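You operate a simulated robot arm through the tools that you are given. There is no shell and no other tool.

The job below is to be done with a simulated robot arm. You get a single attempt, and the scene is never put back.

## Task
Put things in order on the top of the work table. At the end: the white tub from the top of the work table stands where the gold fitting stood; the gold fitting from the top of the work table stands where the red tube (marked "SEAL") stood; the yellow roll stands where the white tub stood; the red tube from the top of the work table stands on top of the orange battery; whatever was shut is shut again. Leave all else as you found it, and nothing knocked over.
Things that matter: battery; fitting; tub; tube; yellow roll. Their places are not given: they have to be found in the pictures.

It is judged by the outcome, as a careful person would: the job done as asked, and still so three seconds after it is handed in. It fails if anything else is knocked over, pushed out of place, dropped, spilled or broken. A push-on lid holds only when it is set on centred and level and pressed home; a screw cap is set on level and turned clockwise until tight.

## Robot
A 6-joint arm with a two-finger parallel gripper, fixed in place. Base frame: the origin is at the foot of the arm, x ahead of it, y to its left, z up; the work surface is at about z = 0. Readings come in mm, degrees, newtons and seconds.
With the tool pointing down near the work surface it reaches from about 140 to 580 mm from the base axis. Its first joint turns from -66.0 to 66.0 degrees. Payload 2.1 kg.
The TCP is the grasp point between the finger pads, 30 mm short of the fingertips. In the tool frame z runs along the fingers and y along their closing line. Largest opening 94 mm; finger width 28, thickness 10; the body of the gripper, 50 by 96 mm, starts 55 mm behind the TCP.
Orientation is told as [roll, pitch, yaw] about the base's x, y, z axes, in that order, counted from this pose: with the fingers straight down and closing along the base's y, the tool's x points along the base's -x, its y along +y and its z along -z.

## Interface
- The arm moves only by the tool jog_arm. Its argument "targets" is a list of rows, each an object of numbers (a shift or turn left out is 0, a gripper value left out holds the last): "x", "y", "z": the shift along the base's x, y, z in mm; "wx", "wy", "wz": the turn, a rotation vector about the base's x, y, z in rad; "hand": the finger opening in mm, from 0 to 94. In form: [{"x": .., "y": .., "z": .., "wx": .., "wy": .., "wz": .., "hand": ..}, ...]. A call has 1 to 20 rows; each row is the pose to reach, as a shift and turn from the pose commanded when the call began. A row lasts 0.2 s, in which the tool goes at most 50 mm and 8.6 degrees; a call with a longer step from one row to the next is refused whole, and so is a gripper value outside its range. Where a pose cannot be reached the arm comes as near as it can. A force on the tool above 40 N (or 10 N above the force at the start of the call, whichever is more), or a blocked arm, ends the call early, and 0.2 s more pass. The fingers move at their own pace (about 72 mm/s each) and stop on an object; they squeeze with about 25 N. The grip force told is the motor's: it shows also when the fingers shut on nothing. Time passes only in rows, and 0.2 s behind the last, so rows that repeat a pose let the fingers close. The reply holds the time, the measured pose of the TCP, the force on the tool along the base axes, the opening and the grip force, in the units named above and with some noise, with the torque about the TCP (base axes, N m) and any sound that the robot's microphone picked up, and new pictures: "views" is both (left out), scene, wrist or none.
- Cameras (640 x 400 px; columns grow to the right, rows downward): "scene" is fixed at [63.8, -385.1, 478.3]; the picture's right is [0.62, -0.78, 0.00], its down [-0.45, -0.36, -0.82] and it looks along [0.64, 0.51, -0.58] (base axes); focal length 214 px, centre (320, 200). "wrist" rides on the gripper at [76, 14, -103] in the tool frame; the picture's right is [-0.18, 0.98, 0.00], its down [-0.75, -0.14, -0.64] and it looks along [-0.63, -0.12, 0.77] (tool axes); focal length 243 px, centre (320, 200).
- point_at(camera, pixels): for up to 12 pixels [column, row] of the newest picture of that camera ("zoom" is the newest enlarged one), the place [x, y, z] in the base frame of the surface seen there, good to about 3 mm, but the place of the scene camera against the robot may be out by one fixed shift of up to 12 mm in any direction. The clock stands still meanwhile.
- zoom(camera, box): a new picture of the part [left, top, right, bottom] of that camera's present view, enlarged. The clock stands still meanwhile.
- close_job(): hands the job in; it is judged then, once.

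Open the gripper and draw the arm clear of the work before you hand the job in, unless the task says otherwise.

The tools are called after "Request:" as a command line: name --argument value ..., lists and objects as JSON in quotes. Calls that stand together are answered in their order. jog_arm: Moves the arm, as the interface text tells. Its arguments: {"type":"object","properties":{"targets":{"type":"array","items":{"type":"object","properties":{"x":{"type":"number"},"y":{"type":"number"},"z":{"type":"number"},"wx":{"type":"number"},"wy":{"type":"number"},"wz":{"type":"number"},"hand":{"type":"number"}}}},"views":{"type":"string","enum":["both","scene","wrist","none"]}},"required":["targets"]} The other tools are called the same way: point_at (camera, pixels) gives the place of the surface under pixels of a picture; zoom (camera, box) takes an enlarged picture of a part of a camera's view; close_job () hands the job in.

At the start:

```text
time_s: 0.0
eef_pos: [227.3, -150.5, 366.4]
orientation: [-0.1, -0.1, 0.0]
ft_force: [-1.2, -0.5, -0.1]
wrist_torque: [0.01, -0.01, 0.0]
opening: 94.1
grip_force: 0.1
```

scene: 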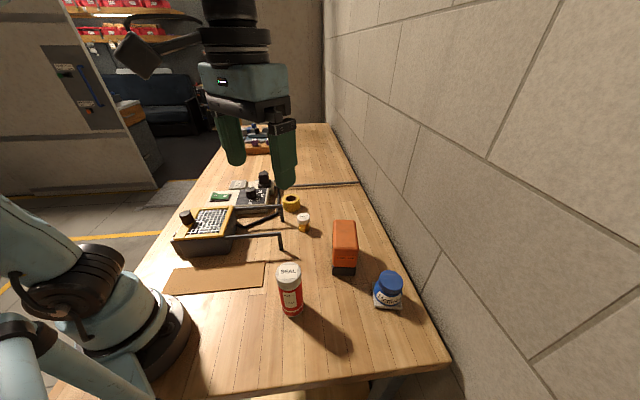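
wrist: 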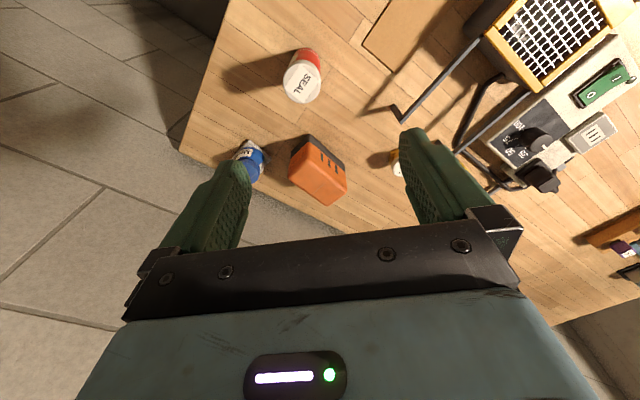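

I see a red tube "SEAL" at scene (290,290), an orange battery at (344,247), a white tub with a blue lid at (388,290), a small white/gold thing at (303,222) and a yellow ring at (290,203). I enlarge these regions to identify them.

Request:
zoom --camera "scene" --box '[240, 160, 440, 330]'

Request:
zoom --camera "scene" --box '[160, 110, 340, 260]'

Request:
zoom --camera "wrist" --box '[200, 0, 640, 280]'

```text
2.35 times, centred on (340, 245) of scene
```

zoom: 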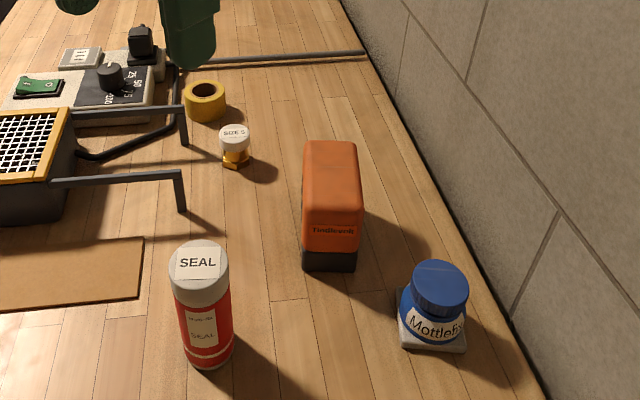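

```text
2.67 times, centred on (250, 185) of scene
```

zoom: 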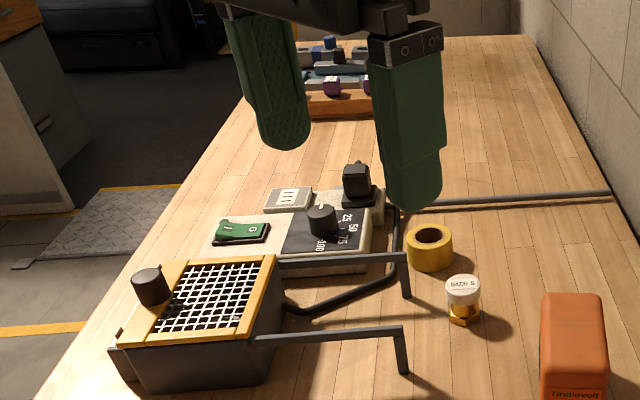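

```text
1.43 times, centred on (420, 140) of wrist
```

zoom: 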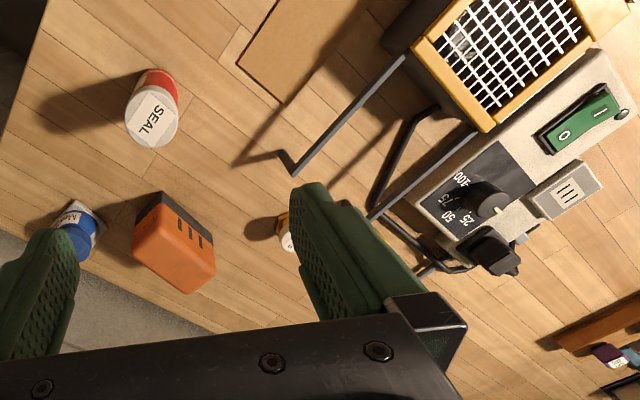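

The blue jar appears to stand on something white at (388,300), and there seems to be something under the mesh. I look closer at each.

Request:
zoom --camera "scene" --box '[360, 260, 420, 320]'

Request:
zoom --camera "scene" --box '[270, 180, 330, 240]'

Request:
zoom --camera "scene" --box '[165, 190, 255, 265]'

Request:
zoom --camera "wrist" --box '[460, 0, 640, 120]'

Request:
zoom --camera "wrist" --box '[210, 110, 370, 220]'

Request:
zoom --camera "scene" --box '[60, 0, 220, 100]'

```text
6.67 times, centred on (390, 290) of scene
```

zoom: 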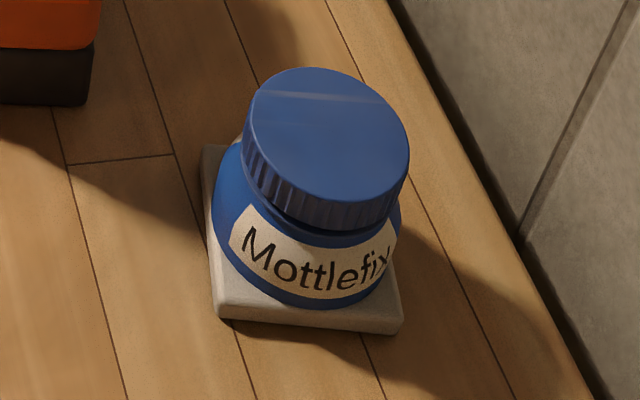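

```text
6.67 times, centred on (300, 210) of scene
```

zoom: 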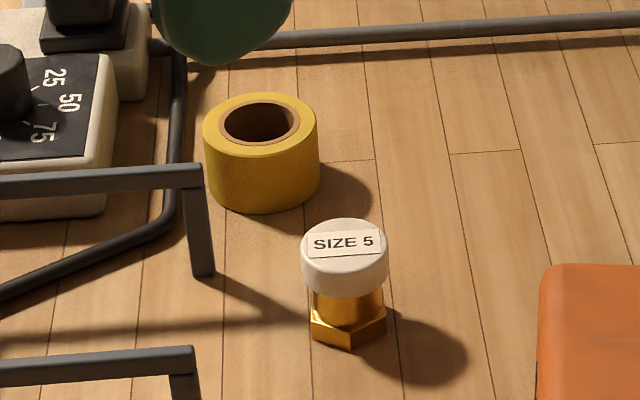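

```text
5.33 times, centred on (210, 228) of scene
```

zoom: 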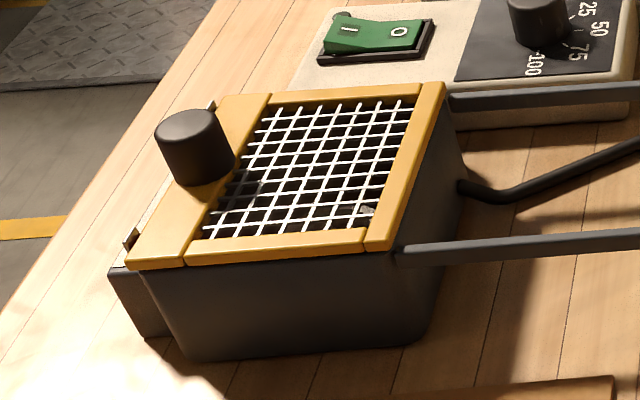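

```text
3.33 times, centred on (550, 60) of wrist
```

zoom: 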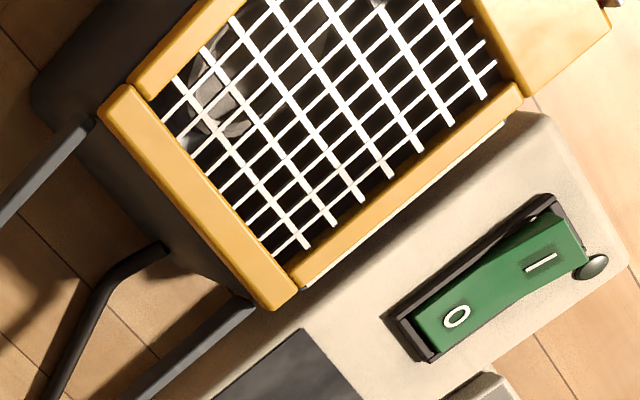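

```text
3.64 times, centred on (290, 165) of wrist
```

zoom: 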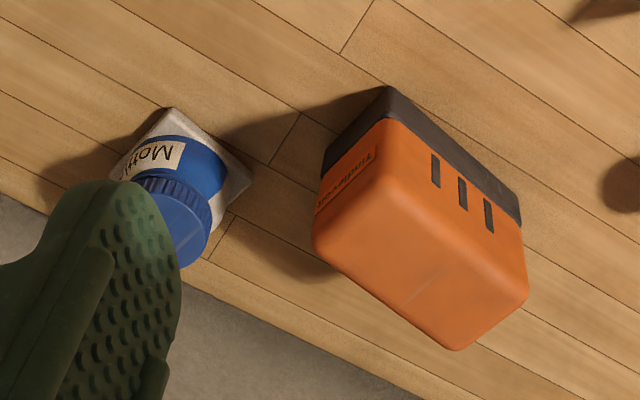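

```text
4.00 times, centred on (140, 50) of scene
```

zoom: 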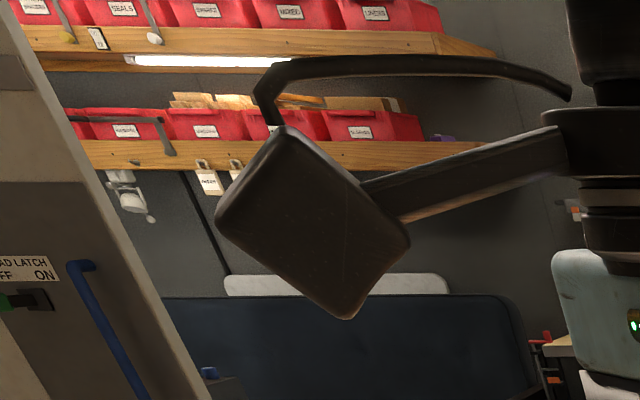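

The blue "Mottlefix" jar sits on a white square thing; I still need to find what the white tub is. I measure the main objects and then look with the wrist camera from other places.

Request:
point_at --camera "scene" --pixels '[[289, 270], [292, 310], [344, 225], [344, 272], [390, 278], [387, 300], [303, 215], [302, 229], [291, 199], [375, 303], [399, 308], [285, 248]]'

Request:
point_at --camera "scene" --pixels '[[188, 216], [214, 220], [200, 235], [230, 205], [257, 138], [238, 184], [265, 178], [253, 195], [220, 275], [233, 235], [281, 236], [320, 186]]'

```text
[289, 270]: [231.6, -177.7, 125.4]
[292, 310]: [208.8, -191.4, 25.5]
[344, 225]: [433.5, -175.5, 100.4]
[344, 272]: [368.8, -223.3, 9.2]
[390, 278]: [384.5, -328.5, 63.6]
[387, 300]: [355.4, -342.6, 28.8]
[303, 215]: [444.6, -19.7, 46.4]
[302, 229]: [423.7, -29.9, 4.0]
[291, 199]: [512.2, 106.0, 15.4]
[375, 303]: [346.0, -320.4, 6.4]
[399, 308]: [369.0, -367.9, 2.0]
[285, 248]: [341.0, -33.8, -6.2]
```

```text
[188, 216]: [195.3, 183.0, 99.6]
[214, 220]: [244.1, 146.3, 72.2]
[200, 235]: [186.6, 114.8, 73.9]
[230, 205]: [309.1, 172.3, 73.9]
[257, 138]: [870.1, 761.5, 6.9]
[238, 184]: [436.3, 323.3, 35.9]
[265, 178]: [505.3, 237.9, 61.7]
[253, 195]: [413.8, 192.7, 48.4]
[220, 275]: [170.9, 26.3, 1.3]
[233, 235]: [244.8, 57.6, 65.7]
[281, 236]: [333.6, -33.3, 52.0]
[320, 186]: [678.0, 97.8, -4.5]
```

I move the tool to the side and lower so the wrist camera has a clear look at the blue jar and its white base at about (375,-335).

Request:
jog_arm --targets '[{"x": -7, "y": -38, "z": -20}, {"x": -14, "y": -76, "z": -40}, {"x": -20, "y": -114, "z": -60}, {"x": -27, "y": -150, "z": -80}, {"x": -27, "y": -150, "z": -106}, {"x": -27, "y": -150, "z": -106}]'

```text
time_s: 1.4
eef_pos: [197.9, -304.8, 258.9]
orientation: [-0.1, 0.1, -0.1]
ft_force: [0.0, 0.1, 0.5]
wrist_torque: [0.0, -0.02, 0.03]
opening: 94.1
grip_force: 0.1
```

scene: 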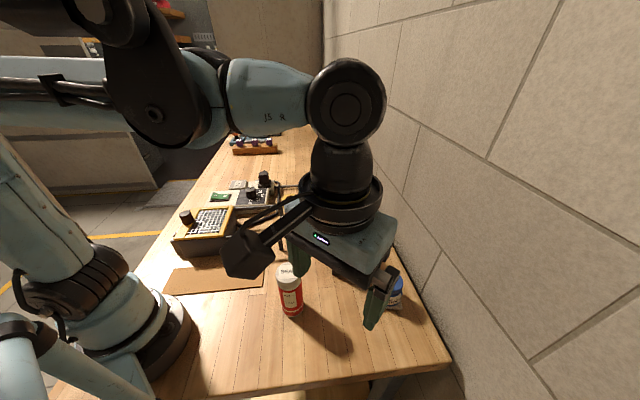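
wrist: 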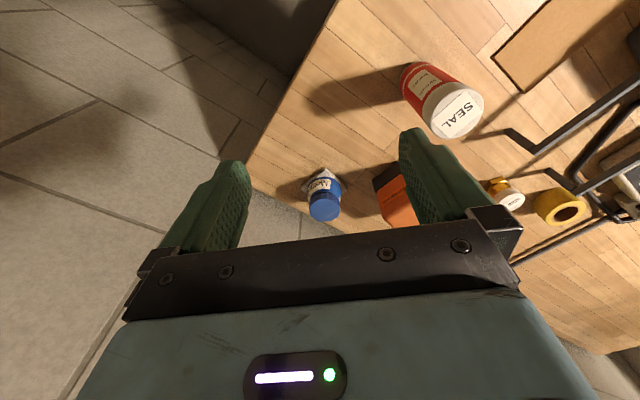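

The jar is clear between the fingers at wrist (323,195). I zoom in on it and on the rest of the table.

Request:
zoom --camera "wrist" --box '[280, 150, 370, 230]'

Request:
zoom --camera "wrist" --box '[470, 150, 640, 260]'

Request:
zoom --camera "scene" --box '[220, 120, 300, 170]'

Request:
point_at --camera "wrist" --pixels '[[324, 208], [323, 185], [308, 180], [327, 171], [458, 110], [508, 200], [565, 213], [405, 212], [388, 180], [413, 68]]'

```text
5.00 times, centred on (325, 190) of wrist
```

zoom: 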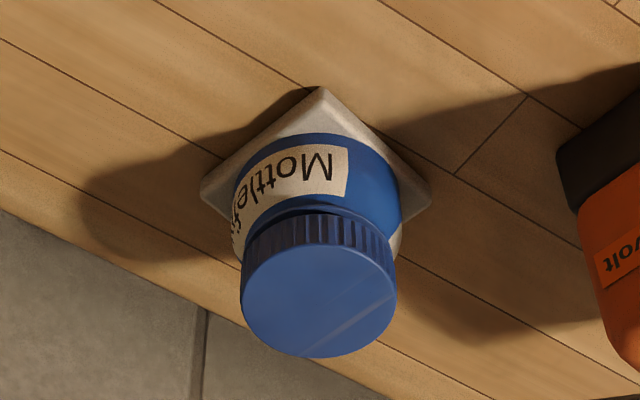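

```text
3.64 times, centred on (555, 205) of wrist
```

zoom: 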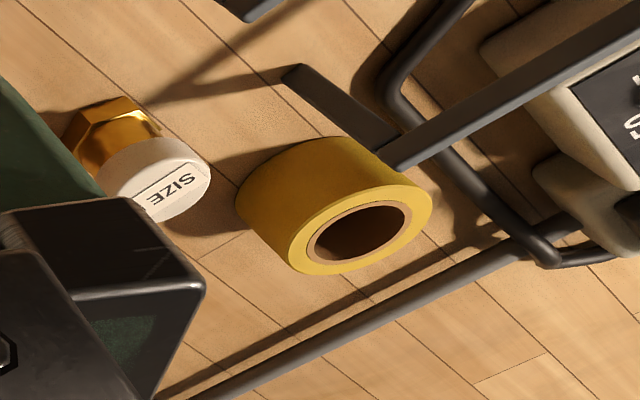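

```text
8.00 times, centred on (260, 145) of scene
```

zoom: 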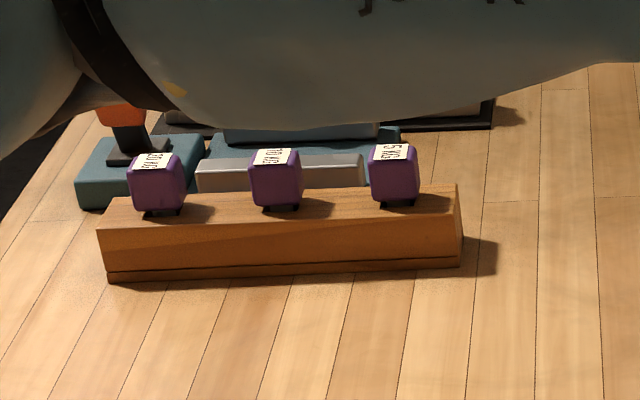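

```text
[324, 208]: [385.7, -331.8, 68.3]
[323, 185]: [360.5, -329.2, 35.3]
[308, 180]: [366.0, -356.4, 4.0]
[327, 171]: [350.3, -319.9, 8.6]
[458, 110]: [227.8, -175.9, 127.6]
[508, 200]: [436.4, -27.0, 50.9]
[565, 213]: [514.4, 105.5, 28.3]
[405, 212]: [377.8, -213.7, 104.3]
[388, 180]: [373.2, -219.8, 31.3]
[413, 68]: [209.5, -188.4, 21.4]
```

The jar has a white body with a blue wrap label and blue lid on a white square foot, so it is the likely white tub. I go higher and to the middle to measure the battery's top face and the tube.

Request:
jog_arm --targets '[{"x": 5, "y": 25, "z": 30}, {"x": 10, "y": 50, "z": 60}, {"x": 15, "y": 75, "z": 90}, {"x": 20, "y": 100, "z": 110}, {"x": 20, "y": 100, "z": 110}]'

```text
time_s: 2.6
eef_pos: [219.0, -199.9, 371.4]
orientation: [-0.2, 0.0, -0.2]
ft_force: [-0.5, 0.3, -0.1]
wrist_torque: [0.0, -0.02, -0.01]
opening: 94.0
grip_force: 0.0
```

scene: 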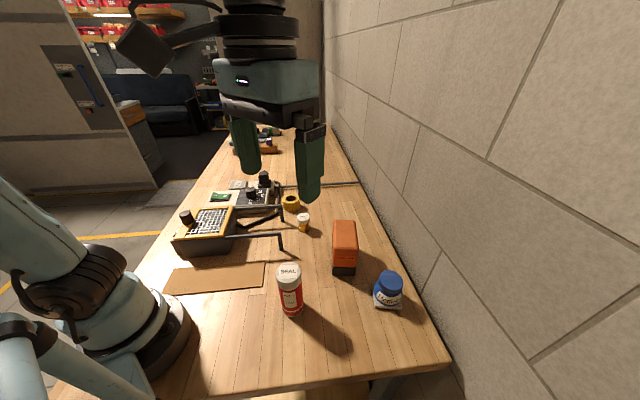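
wrist: 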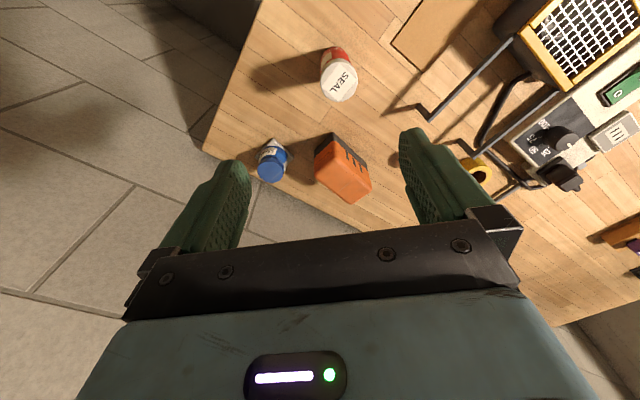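

The battery, tube and jar are all visible now; I enlarge this region to pick precise points.

Request:
zoom --camera "wrist" --box '[250, 120, 390, 208]'

```text
4.55 times, centred on (320, 164) of wrist
```

zoom: 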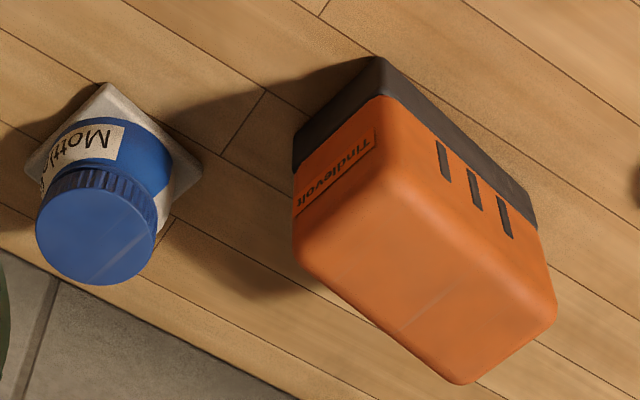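

I read off battery top corners, jar lid edges and jar foot corners in this zoom.

Request:
point_at --camera "zoom" --pixels '[[393, 200], [312, 252], [460, 368], [540, 305], [425, 285], [96, 235], [42, 232], [150, 240], [107, 90], [30, 170], [198, 172], [96, 282]]'

Request:
zoom --camera "wrist" --box '[290, 30, 390, 110]'

```text
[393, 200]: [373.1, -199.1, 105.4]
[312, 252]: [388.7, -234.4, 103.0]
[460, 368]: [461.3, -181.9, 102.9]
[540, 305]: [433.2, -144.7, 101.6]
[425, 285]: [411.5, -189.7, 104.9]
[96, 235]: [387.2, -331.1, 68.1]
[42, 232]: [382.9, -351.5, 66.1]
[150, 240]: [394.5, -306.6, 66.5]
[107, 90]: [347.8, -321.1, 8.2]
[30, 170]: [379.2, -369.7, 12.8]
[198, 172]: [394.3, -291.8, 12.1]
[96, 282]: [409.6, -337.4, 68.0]
```

```text
5.00 times, centred on (340, 70) of wrist
```

zoom: 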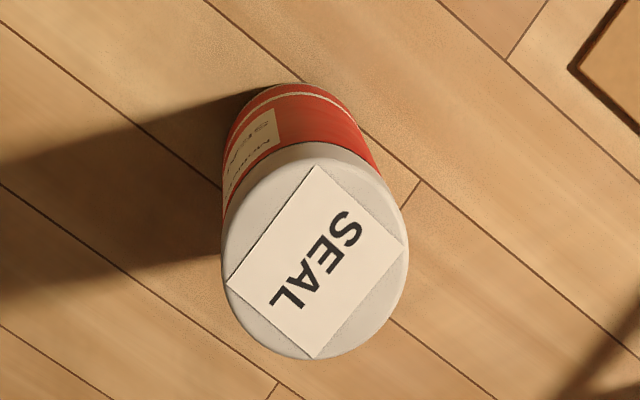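

Battery top centre is about (413,-190,104) with long axis near 36°, jar centre about (387,-331). Now I measure the tube cap's edges and base from this zoom.

Request:
point_at --camera "zoom" --pixels '[[226, 265], [403, 255], [315, 262], [315, 352], [315, 162], [300, 88], [230, 180], [376, 165], [232, 140], [365, 135]]'

```text
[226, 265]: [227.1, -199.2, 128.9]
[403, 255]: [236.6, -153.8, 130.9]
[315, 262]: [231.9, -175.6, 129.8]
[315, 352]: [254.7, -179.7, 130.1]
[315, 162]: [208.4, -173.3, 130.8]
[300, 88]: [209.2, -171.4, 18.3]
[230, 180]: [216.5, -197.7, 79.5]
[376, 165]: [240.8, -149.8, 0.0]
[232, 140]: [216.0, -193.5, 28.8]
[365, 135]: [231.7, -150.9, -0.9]
```

The tube centre is about (232,-176), top at 130, and about 46 mm across. Now I check how far the wall is from the jar and look at points along the table edge.

Request:
point_at --camera "scene" --pixels '[[405, 250], [440, 310], [430, 250], [450, 300], [460, 270], [412, 262], [425, 290], [435, 305]]'

Request:
zoom --camera "scene" --box '[330, 220, 470, 340]'

```text
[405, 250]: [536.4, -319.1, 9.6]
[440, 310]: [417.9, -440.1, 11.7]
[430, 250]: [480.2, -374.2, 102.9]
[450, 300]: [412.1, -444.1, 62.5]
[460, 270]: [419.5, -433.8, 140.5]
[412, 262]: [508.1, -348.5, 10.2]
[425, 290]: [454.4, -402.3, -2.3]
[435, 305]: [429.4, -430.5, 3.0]
```

```text
3.33 times, centred on (400, 280) of scene
```

zoom: 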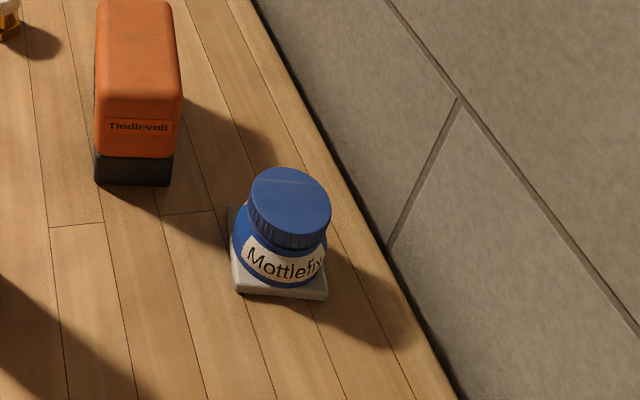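

The wall is about 98 mm from the jar centre, so there is room. Next I shift the arm left to look at the fitting and yellow roll from above.

Request:
jog_arm --targets '[{"x": 8, "y": 45}, {"x": 16, "y": 90}, {"x": 24, "y": 135, "z": -10}, {"x": 30, "y": 180, "z": -30}, {"x": 30, "y": 210, "z": -50}, {"x": 30, "y": 210, "z": -50}]'

```text
time_s: 4.0
eef_pos: [245.6, 9.1, 320.3]
orientation: [0.0, -0.1, -0.1]
ft_force: [0.0, -0.1, 0.1]
wrist_torque: [-0.02, 0.01, 0.0]
opening: 93.9
grip_force: 0.0
```

scene: 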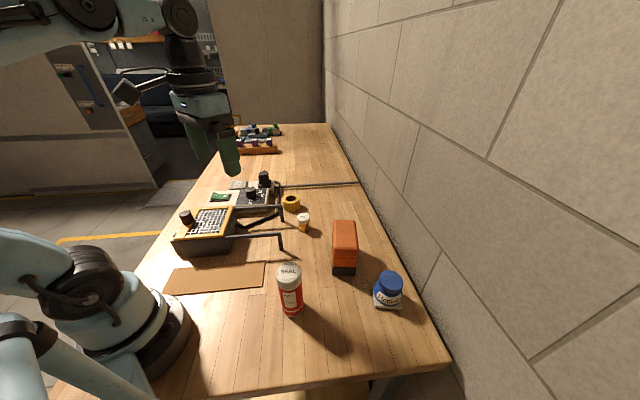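
wrist: 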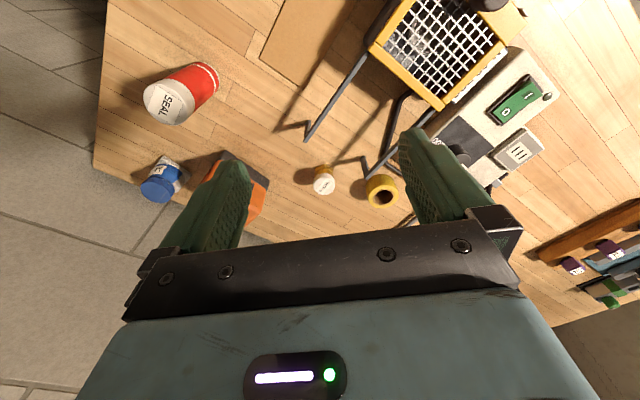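

The fitting at (325,180), roll at (382,190) and the handle ends at (308,130) and (372,172) are all in view. I zoom in on each.

Request:
zoom --camera "wrist" --box '[295, 140, 415, 215]'

Request:
zoom --camera "wrist" --box '[360, 0, 560, 125]'

Request:
zoom --camera "wrist" --box '[130, 50, 290, 210]'

Request:
zoom --camera "wrist" --box '[300, 150, 350, 205]'

```text
5.33 times, centred on (355, 178) of wrist
```

zoom: 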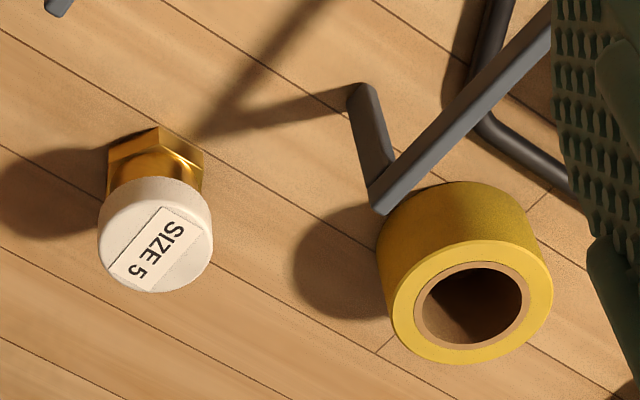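

```text
3.20 times, centred on (460, 62) of wrist
```

zoom: 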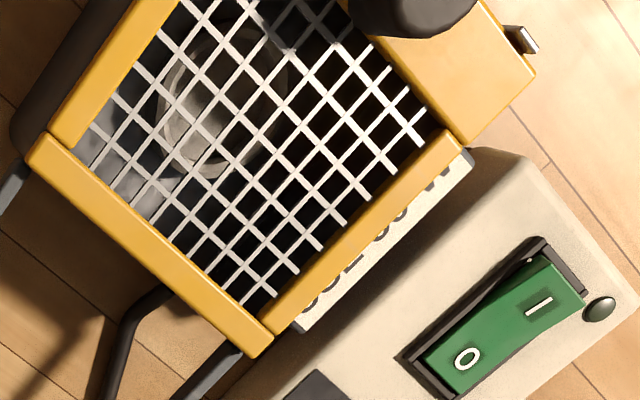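

```text
2.50 times, centred on (210, 130) of wrist
```

zoom: 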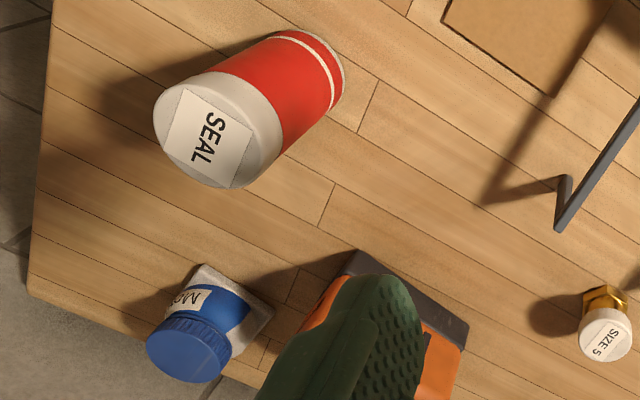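

```text
7.27 times, centred on (325, 178) of wrist
```

zoom: 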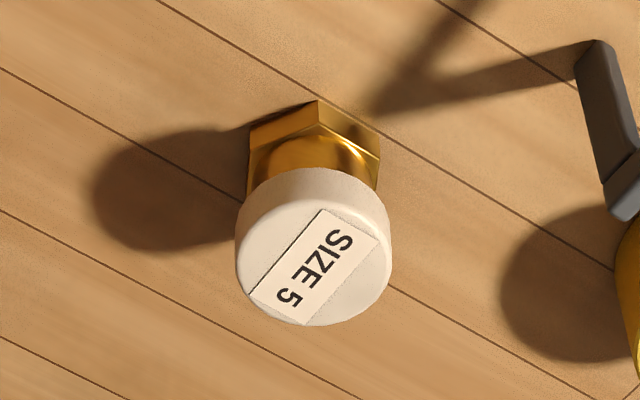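

I measure the fitting's cap and hex, the roll's rim, and the handle leg that stands next to the roll.

Request:
point_at --camera "zoom" --pixels '[[240, 258], [386, 250], [316, 245], [312, 318], [318, 110], [250, 160], [378, 150], [318, 200], [620, 200], [598, 50]]'

Request:
point_at --camera "wrist" --pixels '[[382, 188], [369, 195], [398, 197], [382, 207], [382, 186], [367, 177], [361, 158], [390, 153], [374, 170], [380, 200], [308, 137], [420, 125]]'

Request:
zoom --camera "wrist" --box '[345, 140, 415, 215]'

```text
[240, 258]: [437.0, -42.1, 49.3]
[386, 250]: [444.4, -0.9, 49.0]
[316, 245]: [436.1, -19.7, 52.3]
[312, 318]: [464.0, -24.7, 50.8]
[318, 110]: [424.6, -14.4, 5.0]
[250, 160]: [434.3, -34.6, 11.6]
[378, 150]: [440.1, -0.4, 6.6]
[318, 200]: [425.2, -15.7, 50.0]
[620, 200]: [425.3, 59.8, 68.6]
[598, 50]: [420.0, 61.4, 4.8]
```

```text
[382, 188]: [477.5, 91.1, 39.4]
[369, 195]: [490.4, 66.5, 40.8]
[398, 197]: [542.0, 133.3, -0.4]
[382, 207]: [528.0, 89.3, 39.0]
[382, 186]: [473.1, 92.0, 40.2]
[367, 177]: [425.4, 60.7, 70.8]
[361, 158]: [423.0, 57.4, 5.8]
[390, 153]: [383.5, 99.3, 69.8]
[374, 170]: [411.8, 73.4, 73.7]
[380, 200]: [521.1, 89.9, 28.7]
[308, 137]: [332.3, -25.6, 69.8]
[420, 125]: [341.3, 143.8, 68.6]
```

```text
5.33 times, centred on (380, 178) of wrist
```

zoom: 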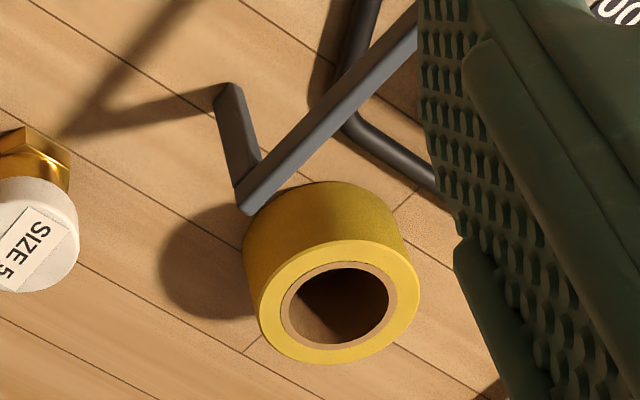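

Fitting centre is about (443,-21), top at 51, cap about 41 mm wide; the roll's centre is about (501,92) with the handle arm at z≈70 right beside it. I hold still one moment to see how well the measured pose settles.

Request:
jog_arm --targets '[{"x": 0}, {"x": 0}, {"x": 0}]' --views "none"

Request:
jog_arm --targets '[{"x": 0}]' --views "none"

```text
time_s: 4.8
eef_pos: [245.8, 7.9, 321.2]
orientation: [-0.1, 0.0, -0.1]
ft_force: [0.4, 1.8, -0.5]
wrist_torque: [0.01, -0.02, -0.02]
opening: 94.1
grip_force: 0.0
```

```text
time_s: 5.2
eef_pos: [245.5, 9.1, 320.8]
orientation: [0.0, 0.0, 0.0]
ft_force: [-0.1, -0.3, -0.1]
wrist_torque: [0.01, 0.0, -0.02]
opening: 94.1
grip_force: 0.1
```

Readings settle at about (245.6, 8.7, 320.8). I now go above the tube at (232,-176), staying well over its top.

Request:
jog_arm --targets '[{"x": -4, "y": -46, "z": 0}, {"x": -8, "y": -92, "z": -10}, {"x": -11, "y": -138, "z": -30}, {"x": -13, "y": -185, "z": -50}, {"x": -13, "y": -185, "z": -95}, {"x": -13, "y": -185, "z": -120}, {"x": -13, "y": -185, "z": -120}, {"x": -13, "y": -185, "z": -120}]'

```text
refused: row 3 steps farther than a row can; nothing moved
```

Row steps were slightly over 50 mm; I split the motion a bit finer.

Request:
jog_arm --targets '[{"x": -4, "y": -40, "z": 0}, {"x": -7, "y": -80, "z": -10}, {"x": -10, "y": -120, "z": -25}, {"x": -13, "y": -160, "z": -45}, {"x": -13, "y": -185, "z": -75}, {"x": -13, "y": -185, "z": -110}, {"x": -13, "y": -185, "z": -120}, {"x": -13, "y": -185, "z": -120}]'

```text
time_s: 7.0
eef_pos: [236.8, -178.3, 197.5]
orientation: [-0.1, 0.0, -0.1]
ft_force: [0.6, 0.6, -0.3]
wrist_torque: [-0.01, 0.01, 0.01]
opening: 94.1
grip_force: 0.2
```

scene: 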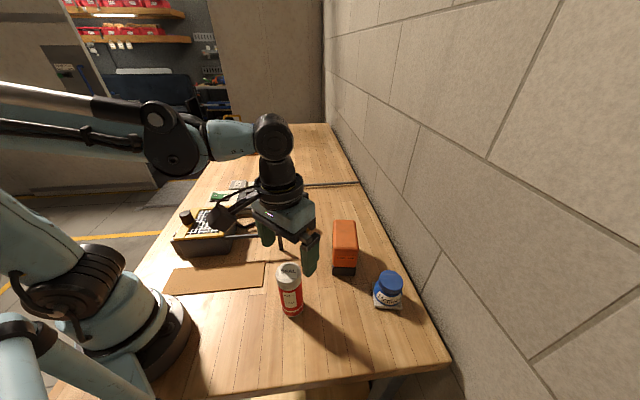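
wrist: 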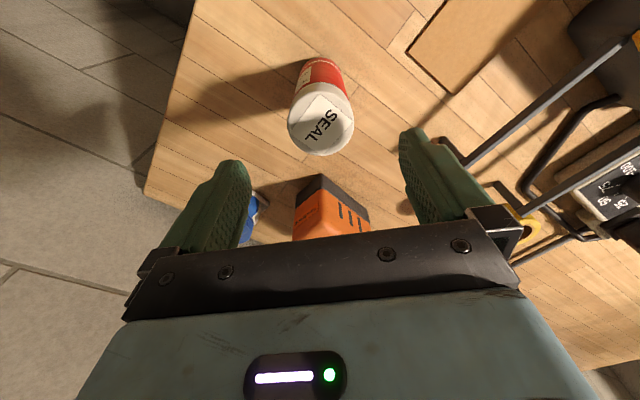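

Predicted pixel of the point straight under the TCP at the tube's top is about (320,132); the cap looks centred there. I check it by zoom.

Request:
zoom --camera "wrist" --box '[270, 80, 370, 170]'

Request:
point_at --camera "wrist" --pixels '[[320, 132], [290, 128], [352, 126], [322, 154], [325, 98], [305, 62], [343, 66], [325, 57]]'

```text
4.44 times, centred on (320, 125) of wrist
```

zoom: 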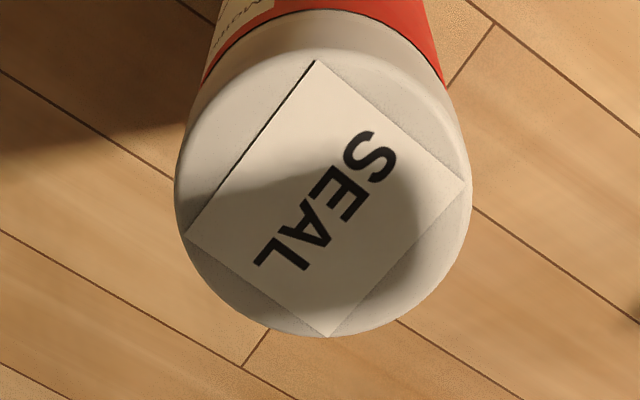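

```text
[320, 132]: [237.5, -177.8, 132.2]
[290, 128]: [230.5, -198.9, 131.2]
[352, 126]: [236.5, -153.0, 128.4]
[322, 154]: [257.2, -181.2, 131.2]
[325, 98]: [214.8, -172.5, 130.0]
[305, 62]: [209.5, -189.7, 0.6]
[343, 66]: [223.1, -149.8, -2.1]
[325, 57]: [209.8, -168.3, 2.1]
```

The cap centre is about (235,-176.5), within 2 mm of the tool axis. I descend to z≈82 (gripper body stays just above the cap) without closing yet, and check forces.

Request:
jog_arm --targets '[{"x": -1.5, "y": 1.5, "z": -40}, {"x": -1.5, "y": 1.5, "z": -80}, {"x": -1.5, "y": 1.5, "z": -105}, {"x": -1.5, "y": 1.5, "z": -114}, {"x": -1.5, "y": 1.5, "z": -114}]'

```text
time_s: 8.2
eef_pos: [236.8, -177.2, 86.1]
orientation: [-0.1, 0.0, -0.2]
ft_force: [-0.4, 0.1, -0.6]
wrist_torque: [0.03, 0.0, -0.03]
opening: 93.9
grip_force: 0.0
```

scene: 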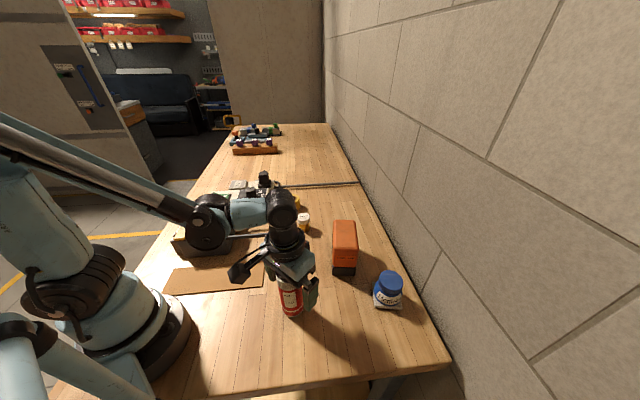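
wrist: 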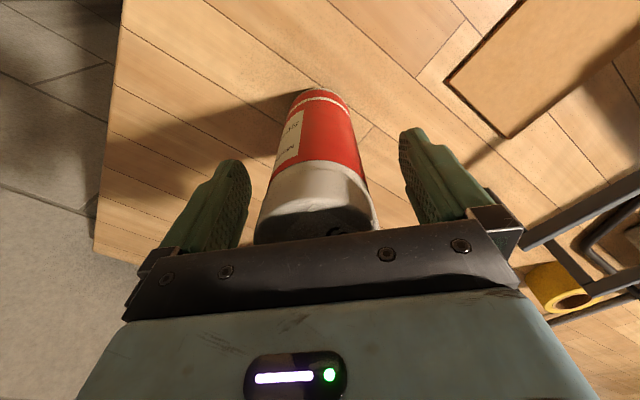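

The tube is centred between the fingers; the cap's bottom edge is around z≈98, so most of the pads meet the red body. I lower 3 mm more and close.

Request:
jog_arm --targets '[{"z": -3}, {"z": -3, "hand": 70}, {"z": -3, "hand": 40}, {"z": -3, "hand": 40}, {"z": -3, "hand": 40}, {"z": -3, "hand": 40}]'

```text
time_s: 9.6
eef_pos: [237.2, -175.7, 83.3]
orientation: [-0.1, 0.0, -0.1]
ft_force: [-0.3, -0.4, 0.2]
wrist_torque: [0.0, -0.03, -0.02]
opening: 50.7
grip_force: 25.0
```

scene: 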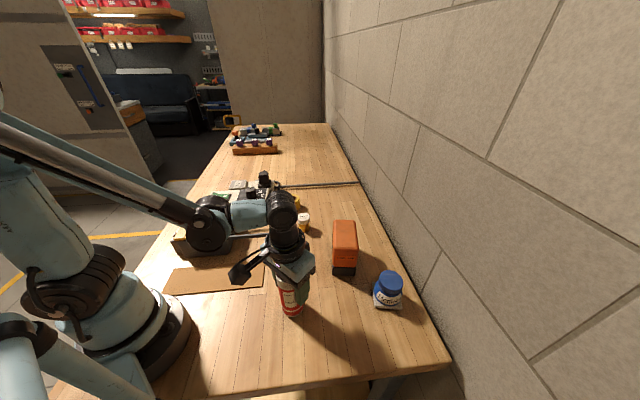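
wrist: 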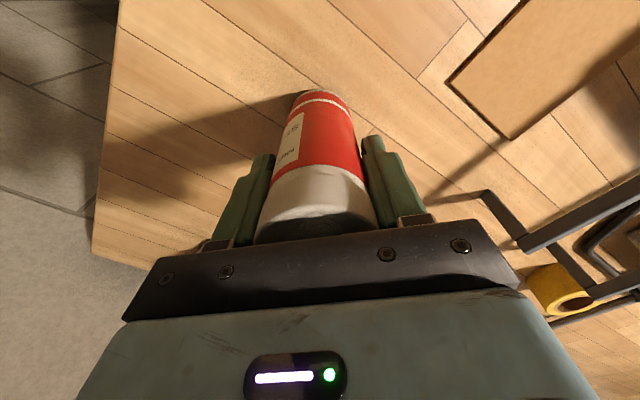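

The fingers hold at 50.7 mm opening with 25 N. I lift slowly 30 mm and check that the tube comes along with its cap.

Request:
jog_arm --targets '[{"z": 3}, {"z": 8}, {"z": 15}, {"z": 25}, {"z": 35}, {"z": 35}]'

```text
time_s: 11.0
eef_pos: [235.4, -175.1, 118.5]
orientation: [-0.2, 0.0, 0.0]
ft_force: [0.0, -0.2, -1.1]
wrist_torque: [0.01, -0.02, -0.02]
opening: 50.3
grip_force: 25.4
```

scene: 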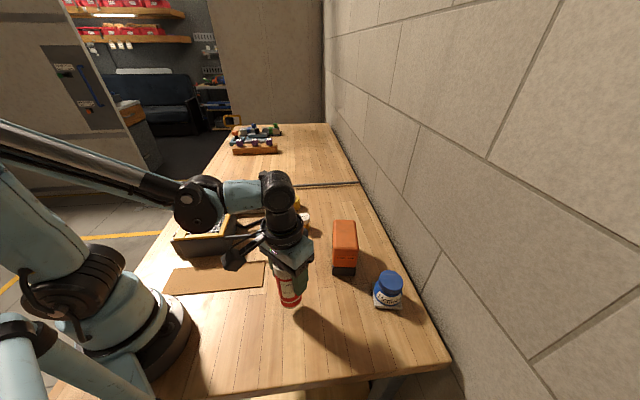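
wrist: 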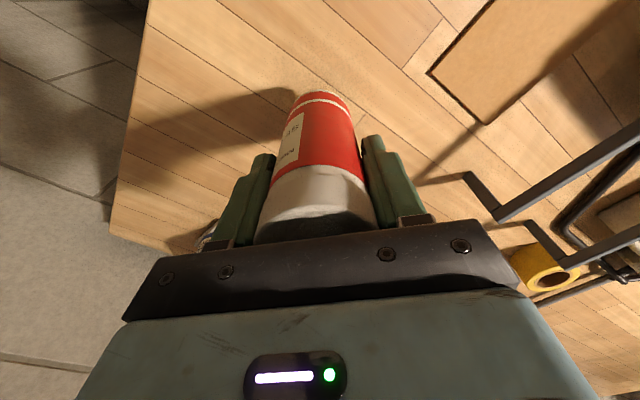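

The tube came up whole with its cap. I raise it to z≈230 so its base clears the battery's top, and look for the battery.

Request:
jog_arm --targets '[{"z": 35}, {"z": 70, "x": 10}, {"z": 105, "x": 30}, {"z": 115, "x": 60, "y": 25}, {"z": 115, "x": 60, "y": 50}, {"z": 115, "x": 60, "y": 70}, {"z": 115, "x": 60, "y": 70}]'

```text
time_s: 12.6
eef_pos: [295.6, -102.3, 234.1]
orientation: [-0.1, 0.0, -0.2]
ft_force: [0.6, 0.9, -1.6]
wrist_torque: [-0.03, 0.02, -0.02]
opening: 50.1
grip_force: 24.9
```

scene: 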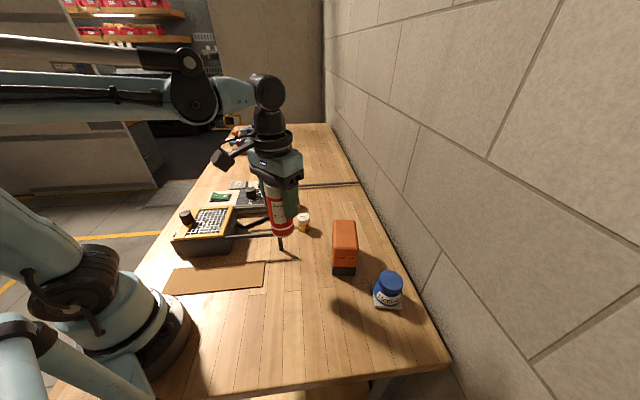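
wrist: 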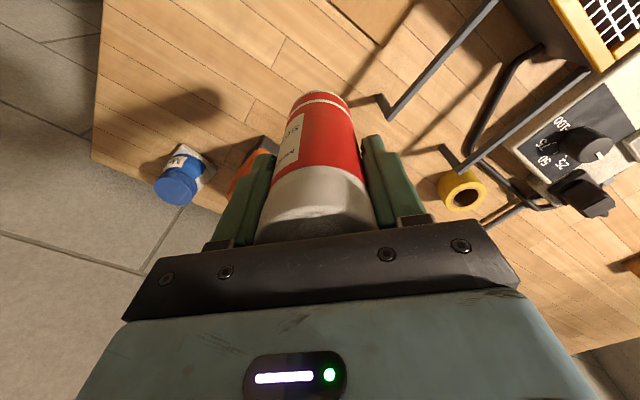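

The battery is half-hidden by the finger at (245,175). I shift left another 70 mm so it stands clear at the left of the view.

Request:
jog_arm --targets '[{"y": 35, "z": 10}, {"y": 75, "z": 20, "x": 10}, {"y": 75, "z": 20, "x": 20}, {"y": 75, "z": 20, "x": 20}]' --views "wrist"

```text
time_s: 13.6
eef_pos: [316.4, -29.0, 254.1]
orientation: [-0.1, -0.1, -0.1]
ft_force: [0.3, -0.8, -2.6]
wrist_torque: [-0.02, 0.05, 0.0]
opening: 49.8
grip_force: 25.0
```

wrist: 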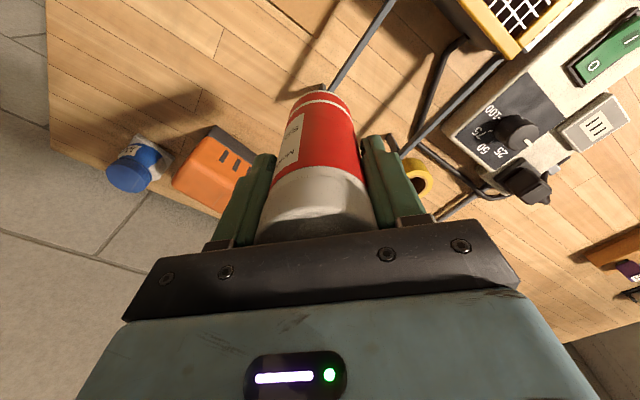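

Most of the battery shows at (210,170) now. I zoom in for corner points.

Request:
zoom --camera "wrist" --box '[160, 110, 280, 225]'

```text
3.48 times, centred on (220, 168) of wrist
```

zoom: 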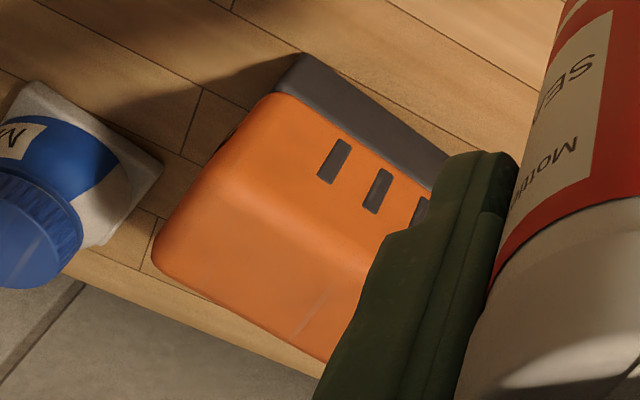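

The tub's white body is now visible behind its blue label, confirming it is the white tub. I measure top-face points of the battery.

Request:
point_at --camera "zoom" --pixels '[[205, 175], [215, 195], [160, 255], [170, 275], [325, 355], [240, 315], [290, 225], [370, 270], [280, 270], [275, 105], [160, 235], [435, 180]]'

```text
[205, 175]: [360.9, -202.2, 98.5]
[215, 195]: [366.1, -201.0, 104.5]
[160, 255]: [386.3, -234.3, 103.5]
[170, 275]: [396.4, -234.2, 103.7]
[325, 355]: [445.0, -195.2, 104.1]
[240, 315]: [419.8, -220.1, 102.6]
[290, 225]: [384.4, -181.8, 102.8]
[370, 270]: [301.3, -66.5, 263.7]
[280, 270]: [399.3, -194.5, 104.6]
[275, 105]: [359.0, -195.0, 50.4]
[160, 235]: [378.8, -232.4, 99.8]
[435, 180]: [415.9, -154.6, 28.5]
```

Combining both views, the battery's top centre is (413,-191) at z≈104. I carry the tube there at its present height, which keeps its base about 65 mm above the battery.

Request:
jog_arm --targets '[{"x": 18, "y": -27}, {"x": 40, "y": -60}, {"x": 62, "y": -95}, {"x": 80, "y": -130}, {"x": 94, "y": -155}, {"x": 98, "y": -162}, {"x": 98, "y": -162}, {"x": 98, "y": -162}]'

```text
time_s: 15.4
eef_pos: [413.6, -194.8, 252.7]
orientation: [0.0, 0.0, -0.1]
ft_force: [0.4, -0.7, -1.8]
wrist_torque: [-0.01, 0.03, 0.0]
opening: 49.6
grip_force: 25.7
```

scene: 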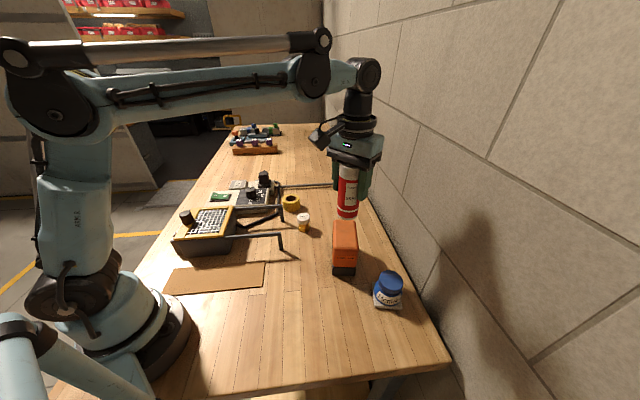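
wrist: 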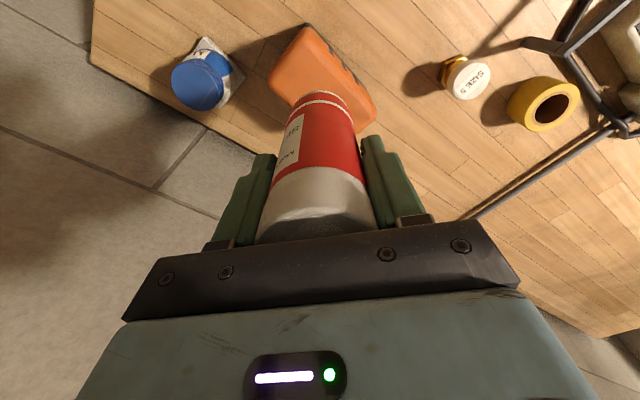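

The tube hovers over the battery; I check how the battery's top face lies around the tube's base pixel (320,98) by zooming.

Request:
zoom --camera "wrist" --box '[250, 10, 400, 150]'

Request:
zoom --camera "scene" --box '[300, 130, 400, 290]'

```text
2.86 times, centred on (325, 80) of wrist
```

zoom: 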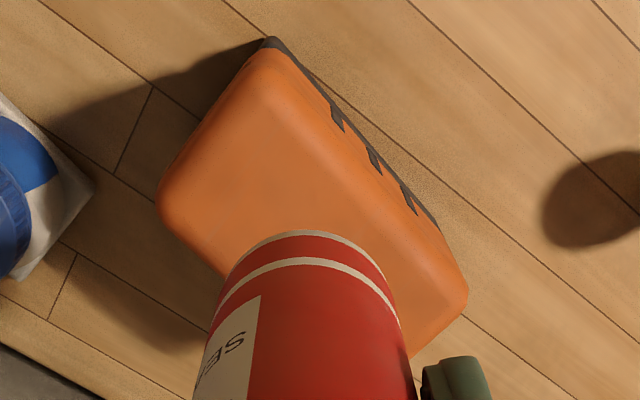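

```text
2.50 times, centred on (350, 210) of scene
```

zoom: 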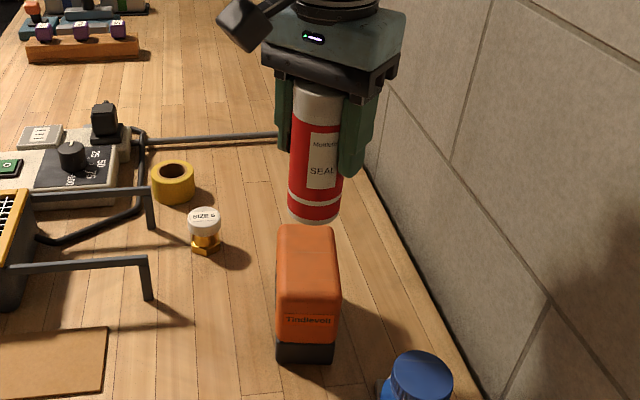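

I read 3D points on the battery's top face in this closer wrist view to fine-tune the placement.

Request:
zoom --camera "wrist" --box '[250, 10, 400, 150]'

Request:
point_at --camera "zoom" --pixels '[[266, 65], [266, 85], [168, 195], [165, 210], [215, 263], [460, 285], [455, 300], [415, 350], [215, 125], [380, 180], [330, 130], [250, 200]]'

```text
2.86 times, centred on (325, 80) of wrist
```

zoom: 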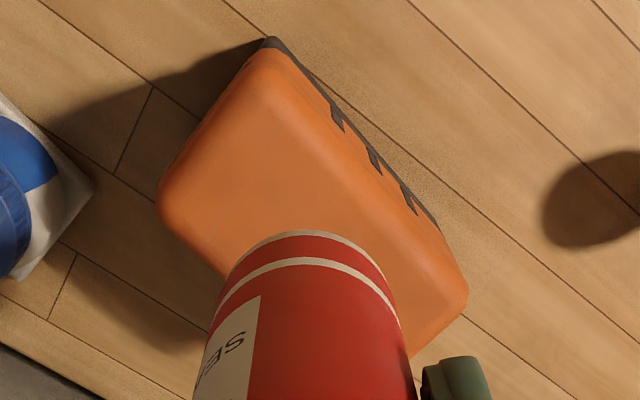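

```text
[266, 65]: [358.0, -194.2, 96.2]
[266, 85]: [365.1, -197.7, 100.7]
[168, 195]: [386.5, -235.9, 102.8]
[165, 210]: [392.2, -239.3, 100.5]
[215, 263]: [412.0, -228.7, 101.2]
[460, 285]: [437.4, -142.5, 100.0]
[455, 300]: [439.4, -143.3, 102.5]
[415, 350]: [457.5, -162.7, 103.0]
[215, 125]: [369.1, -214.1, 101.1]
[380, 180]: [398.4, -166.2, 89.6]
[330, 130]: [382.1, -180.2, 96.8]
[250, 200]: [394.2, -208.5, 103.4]
```

The battery's top is about 101 × 51 mm, centred at (414,-191), so I shift the tube by (+2,+3.5) and descend to just above contact.

Request:
jog_arm --targets '[{"x": 2, "y": 3.5}, {"x": 2, "y": 3.5, "z": -20}, {"x": 2, "y": 3.5, "z": -40}, {"x": 2, "y": 3.5, "z": -52}, {"x": 2, "y": 3.5, "z": -58}, {"x": 2, "y": 3.5, "z": -58}]'

```text
time_s: 16.8
eef_pos: [415.2, -187.8, 193.8]
orientation: [-0.2, 0.0, -0.1]
ft_force: [-0.2, 0.5, -1.7]
wrist_torque: [0.0, 0.01, 0.01]
opening: 49.7
grip_force: 24.8
```

scene: 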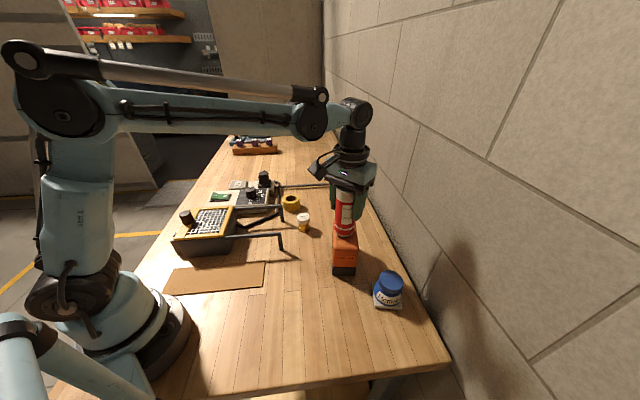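
wrist: 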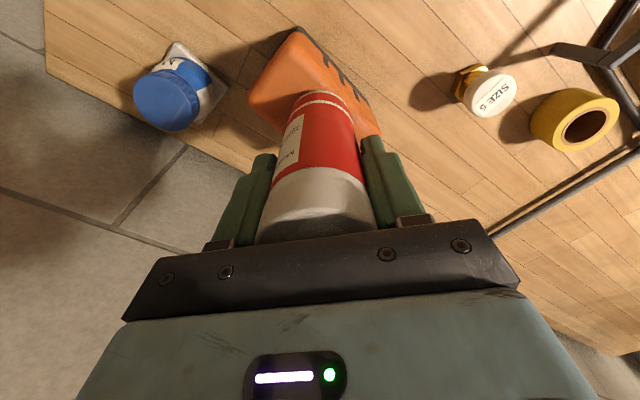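

The tube base is now just a few mm above the battery. I zoom to compare the margins of orange on each side of the tube.

Request:
zoom --camera "wrist" --box '[240, 20, 400, 150]'

Request:
zoom --camera "scene" --box '[310, 180, 390, 290]'

Request:
jog_arm --targets '[{"z": 0}]' --views "none"

```text
3.08 times, centred on (320, 85) of wrist
```

zoom: 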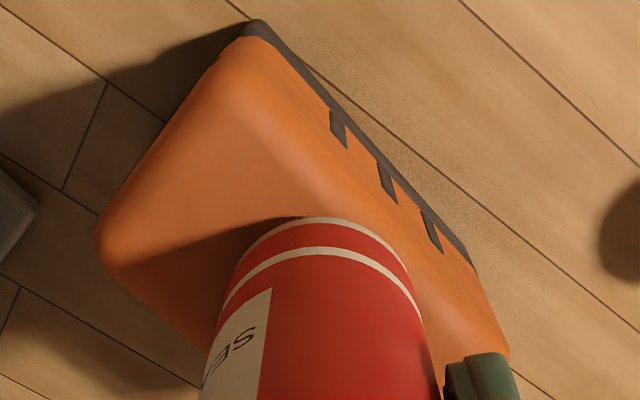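

```text
3.64 times, centred on (350, 235) of scene
```

zoom: 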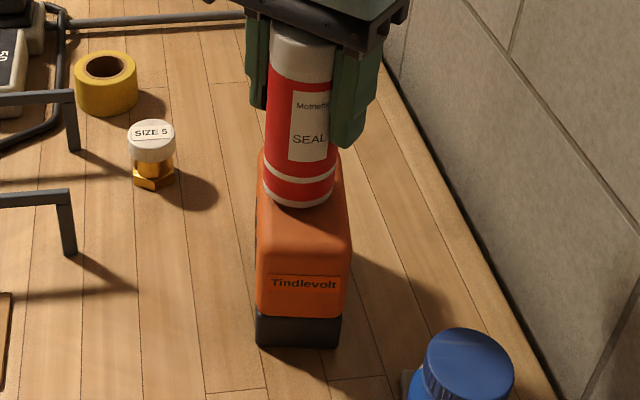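

```text
time_s: 17.2
eef_pos: [414.5, -188.5, 195.0]
orientation: [-0.1, 0.0, -0.1]
ft_force: [-0.2, 0.5, -1.5]
wrist_torque: [-0.02, 0.01, -0.01]
opening: 49.6
grip_force: 25.8
```

Tube is nearly centred; measured y is -188.2, so I shift -2.5 mm and descend in small steps watching the force.

Request:
jog_arm --targets '[{"y": -2.5}, {"y": -2.5, "z": -2}, {"y": -2.5, "z": -4}, {"y": -2.5, "z": -5}, {"y": -2.5, "z": -5}]' --views "none"

```text
time_s: 18.4
eef_pos: [416.5, -191.1, 190.9]
orientation: [-0.2, 0.0, -0.1]
ft_force: [-0.9, 1.1, -2.1]
wrist_torque: [0.05, -0.01, 0.01]
opening: 49.5
grip_force: 25.1
```

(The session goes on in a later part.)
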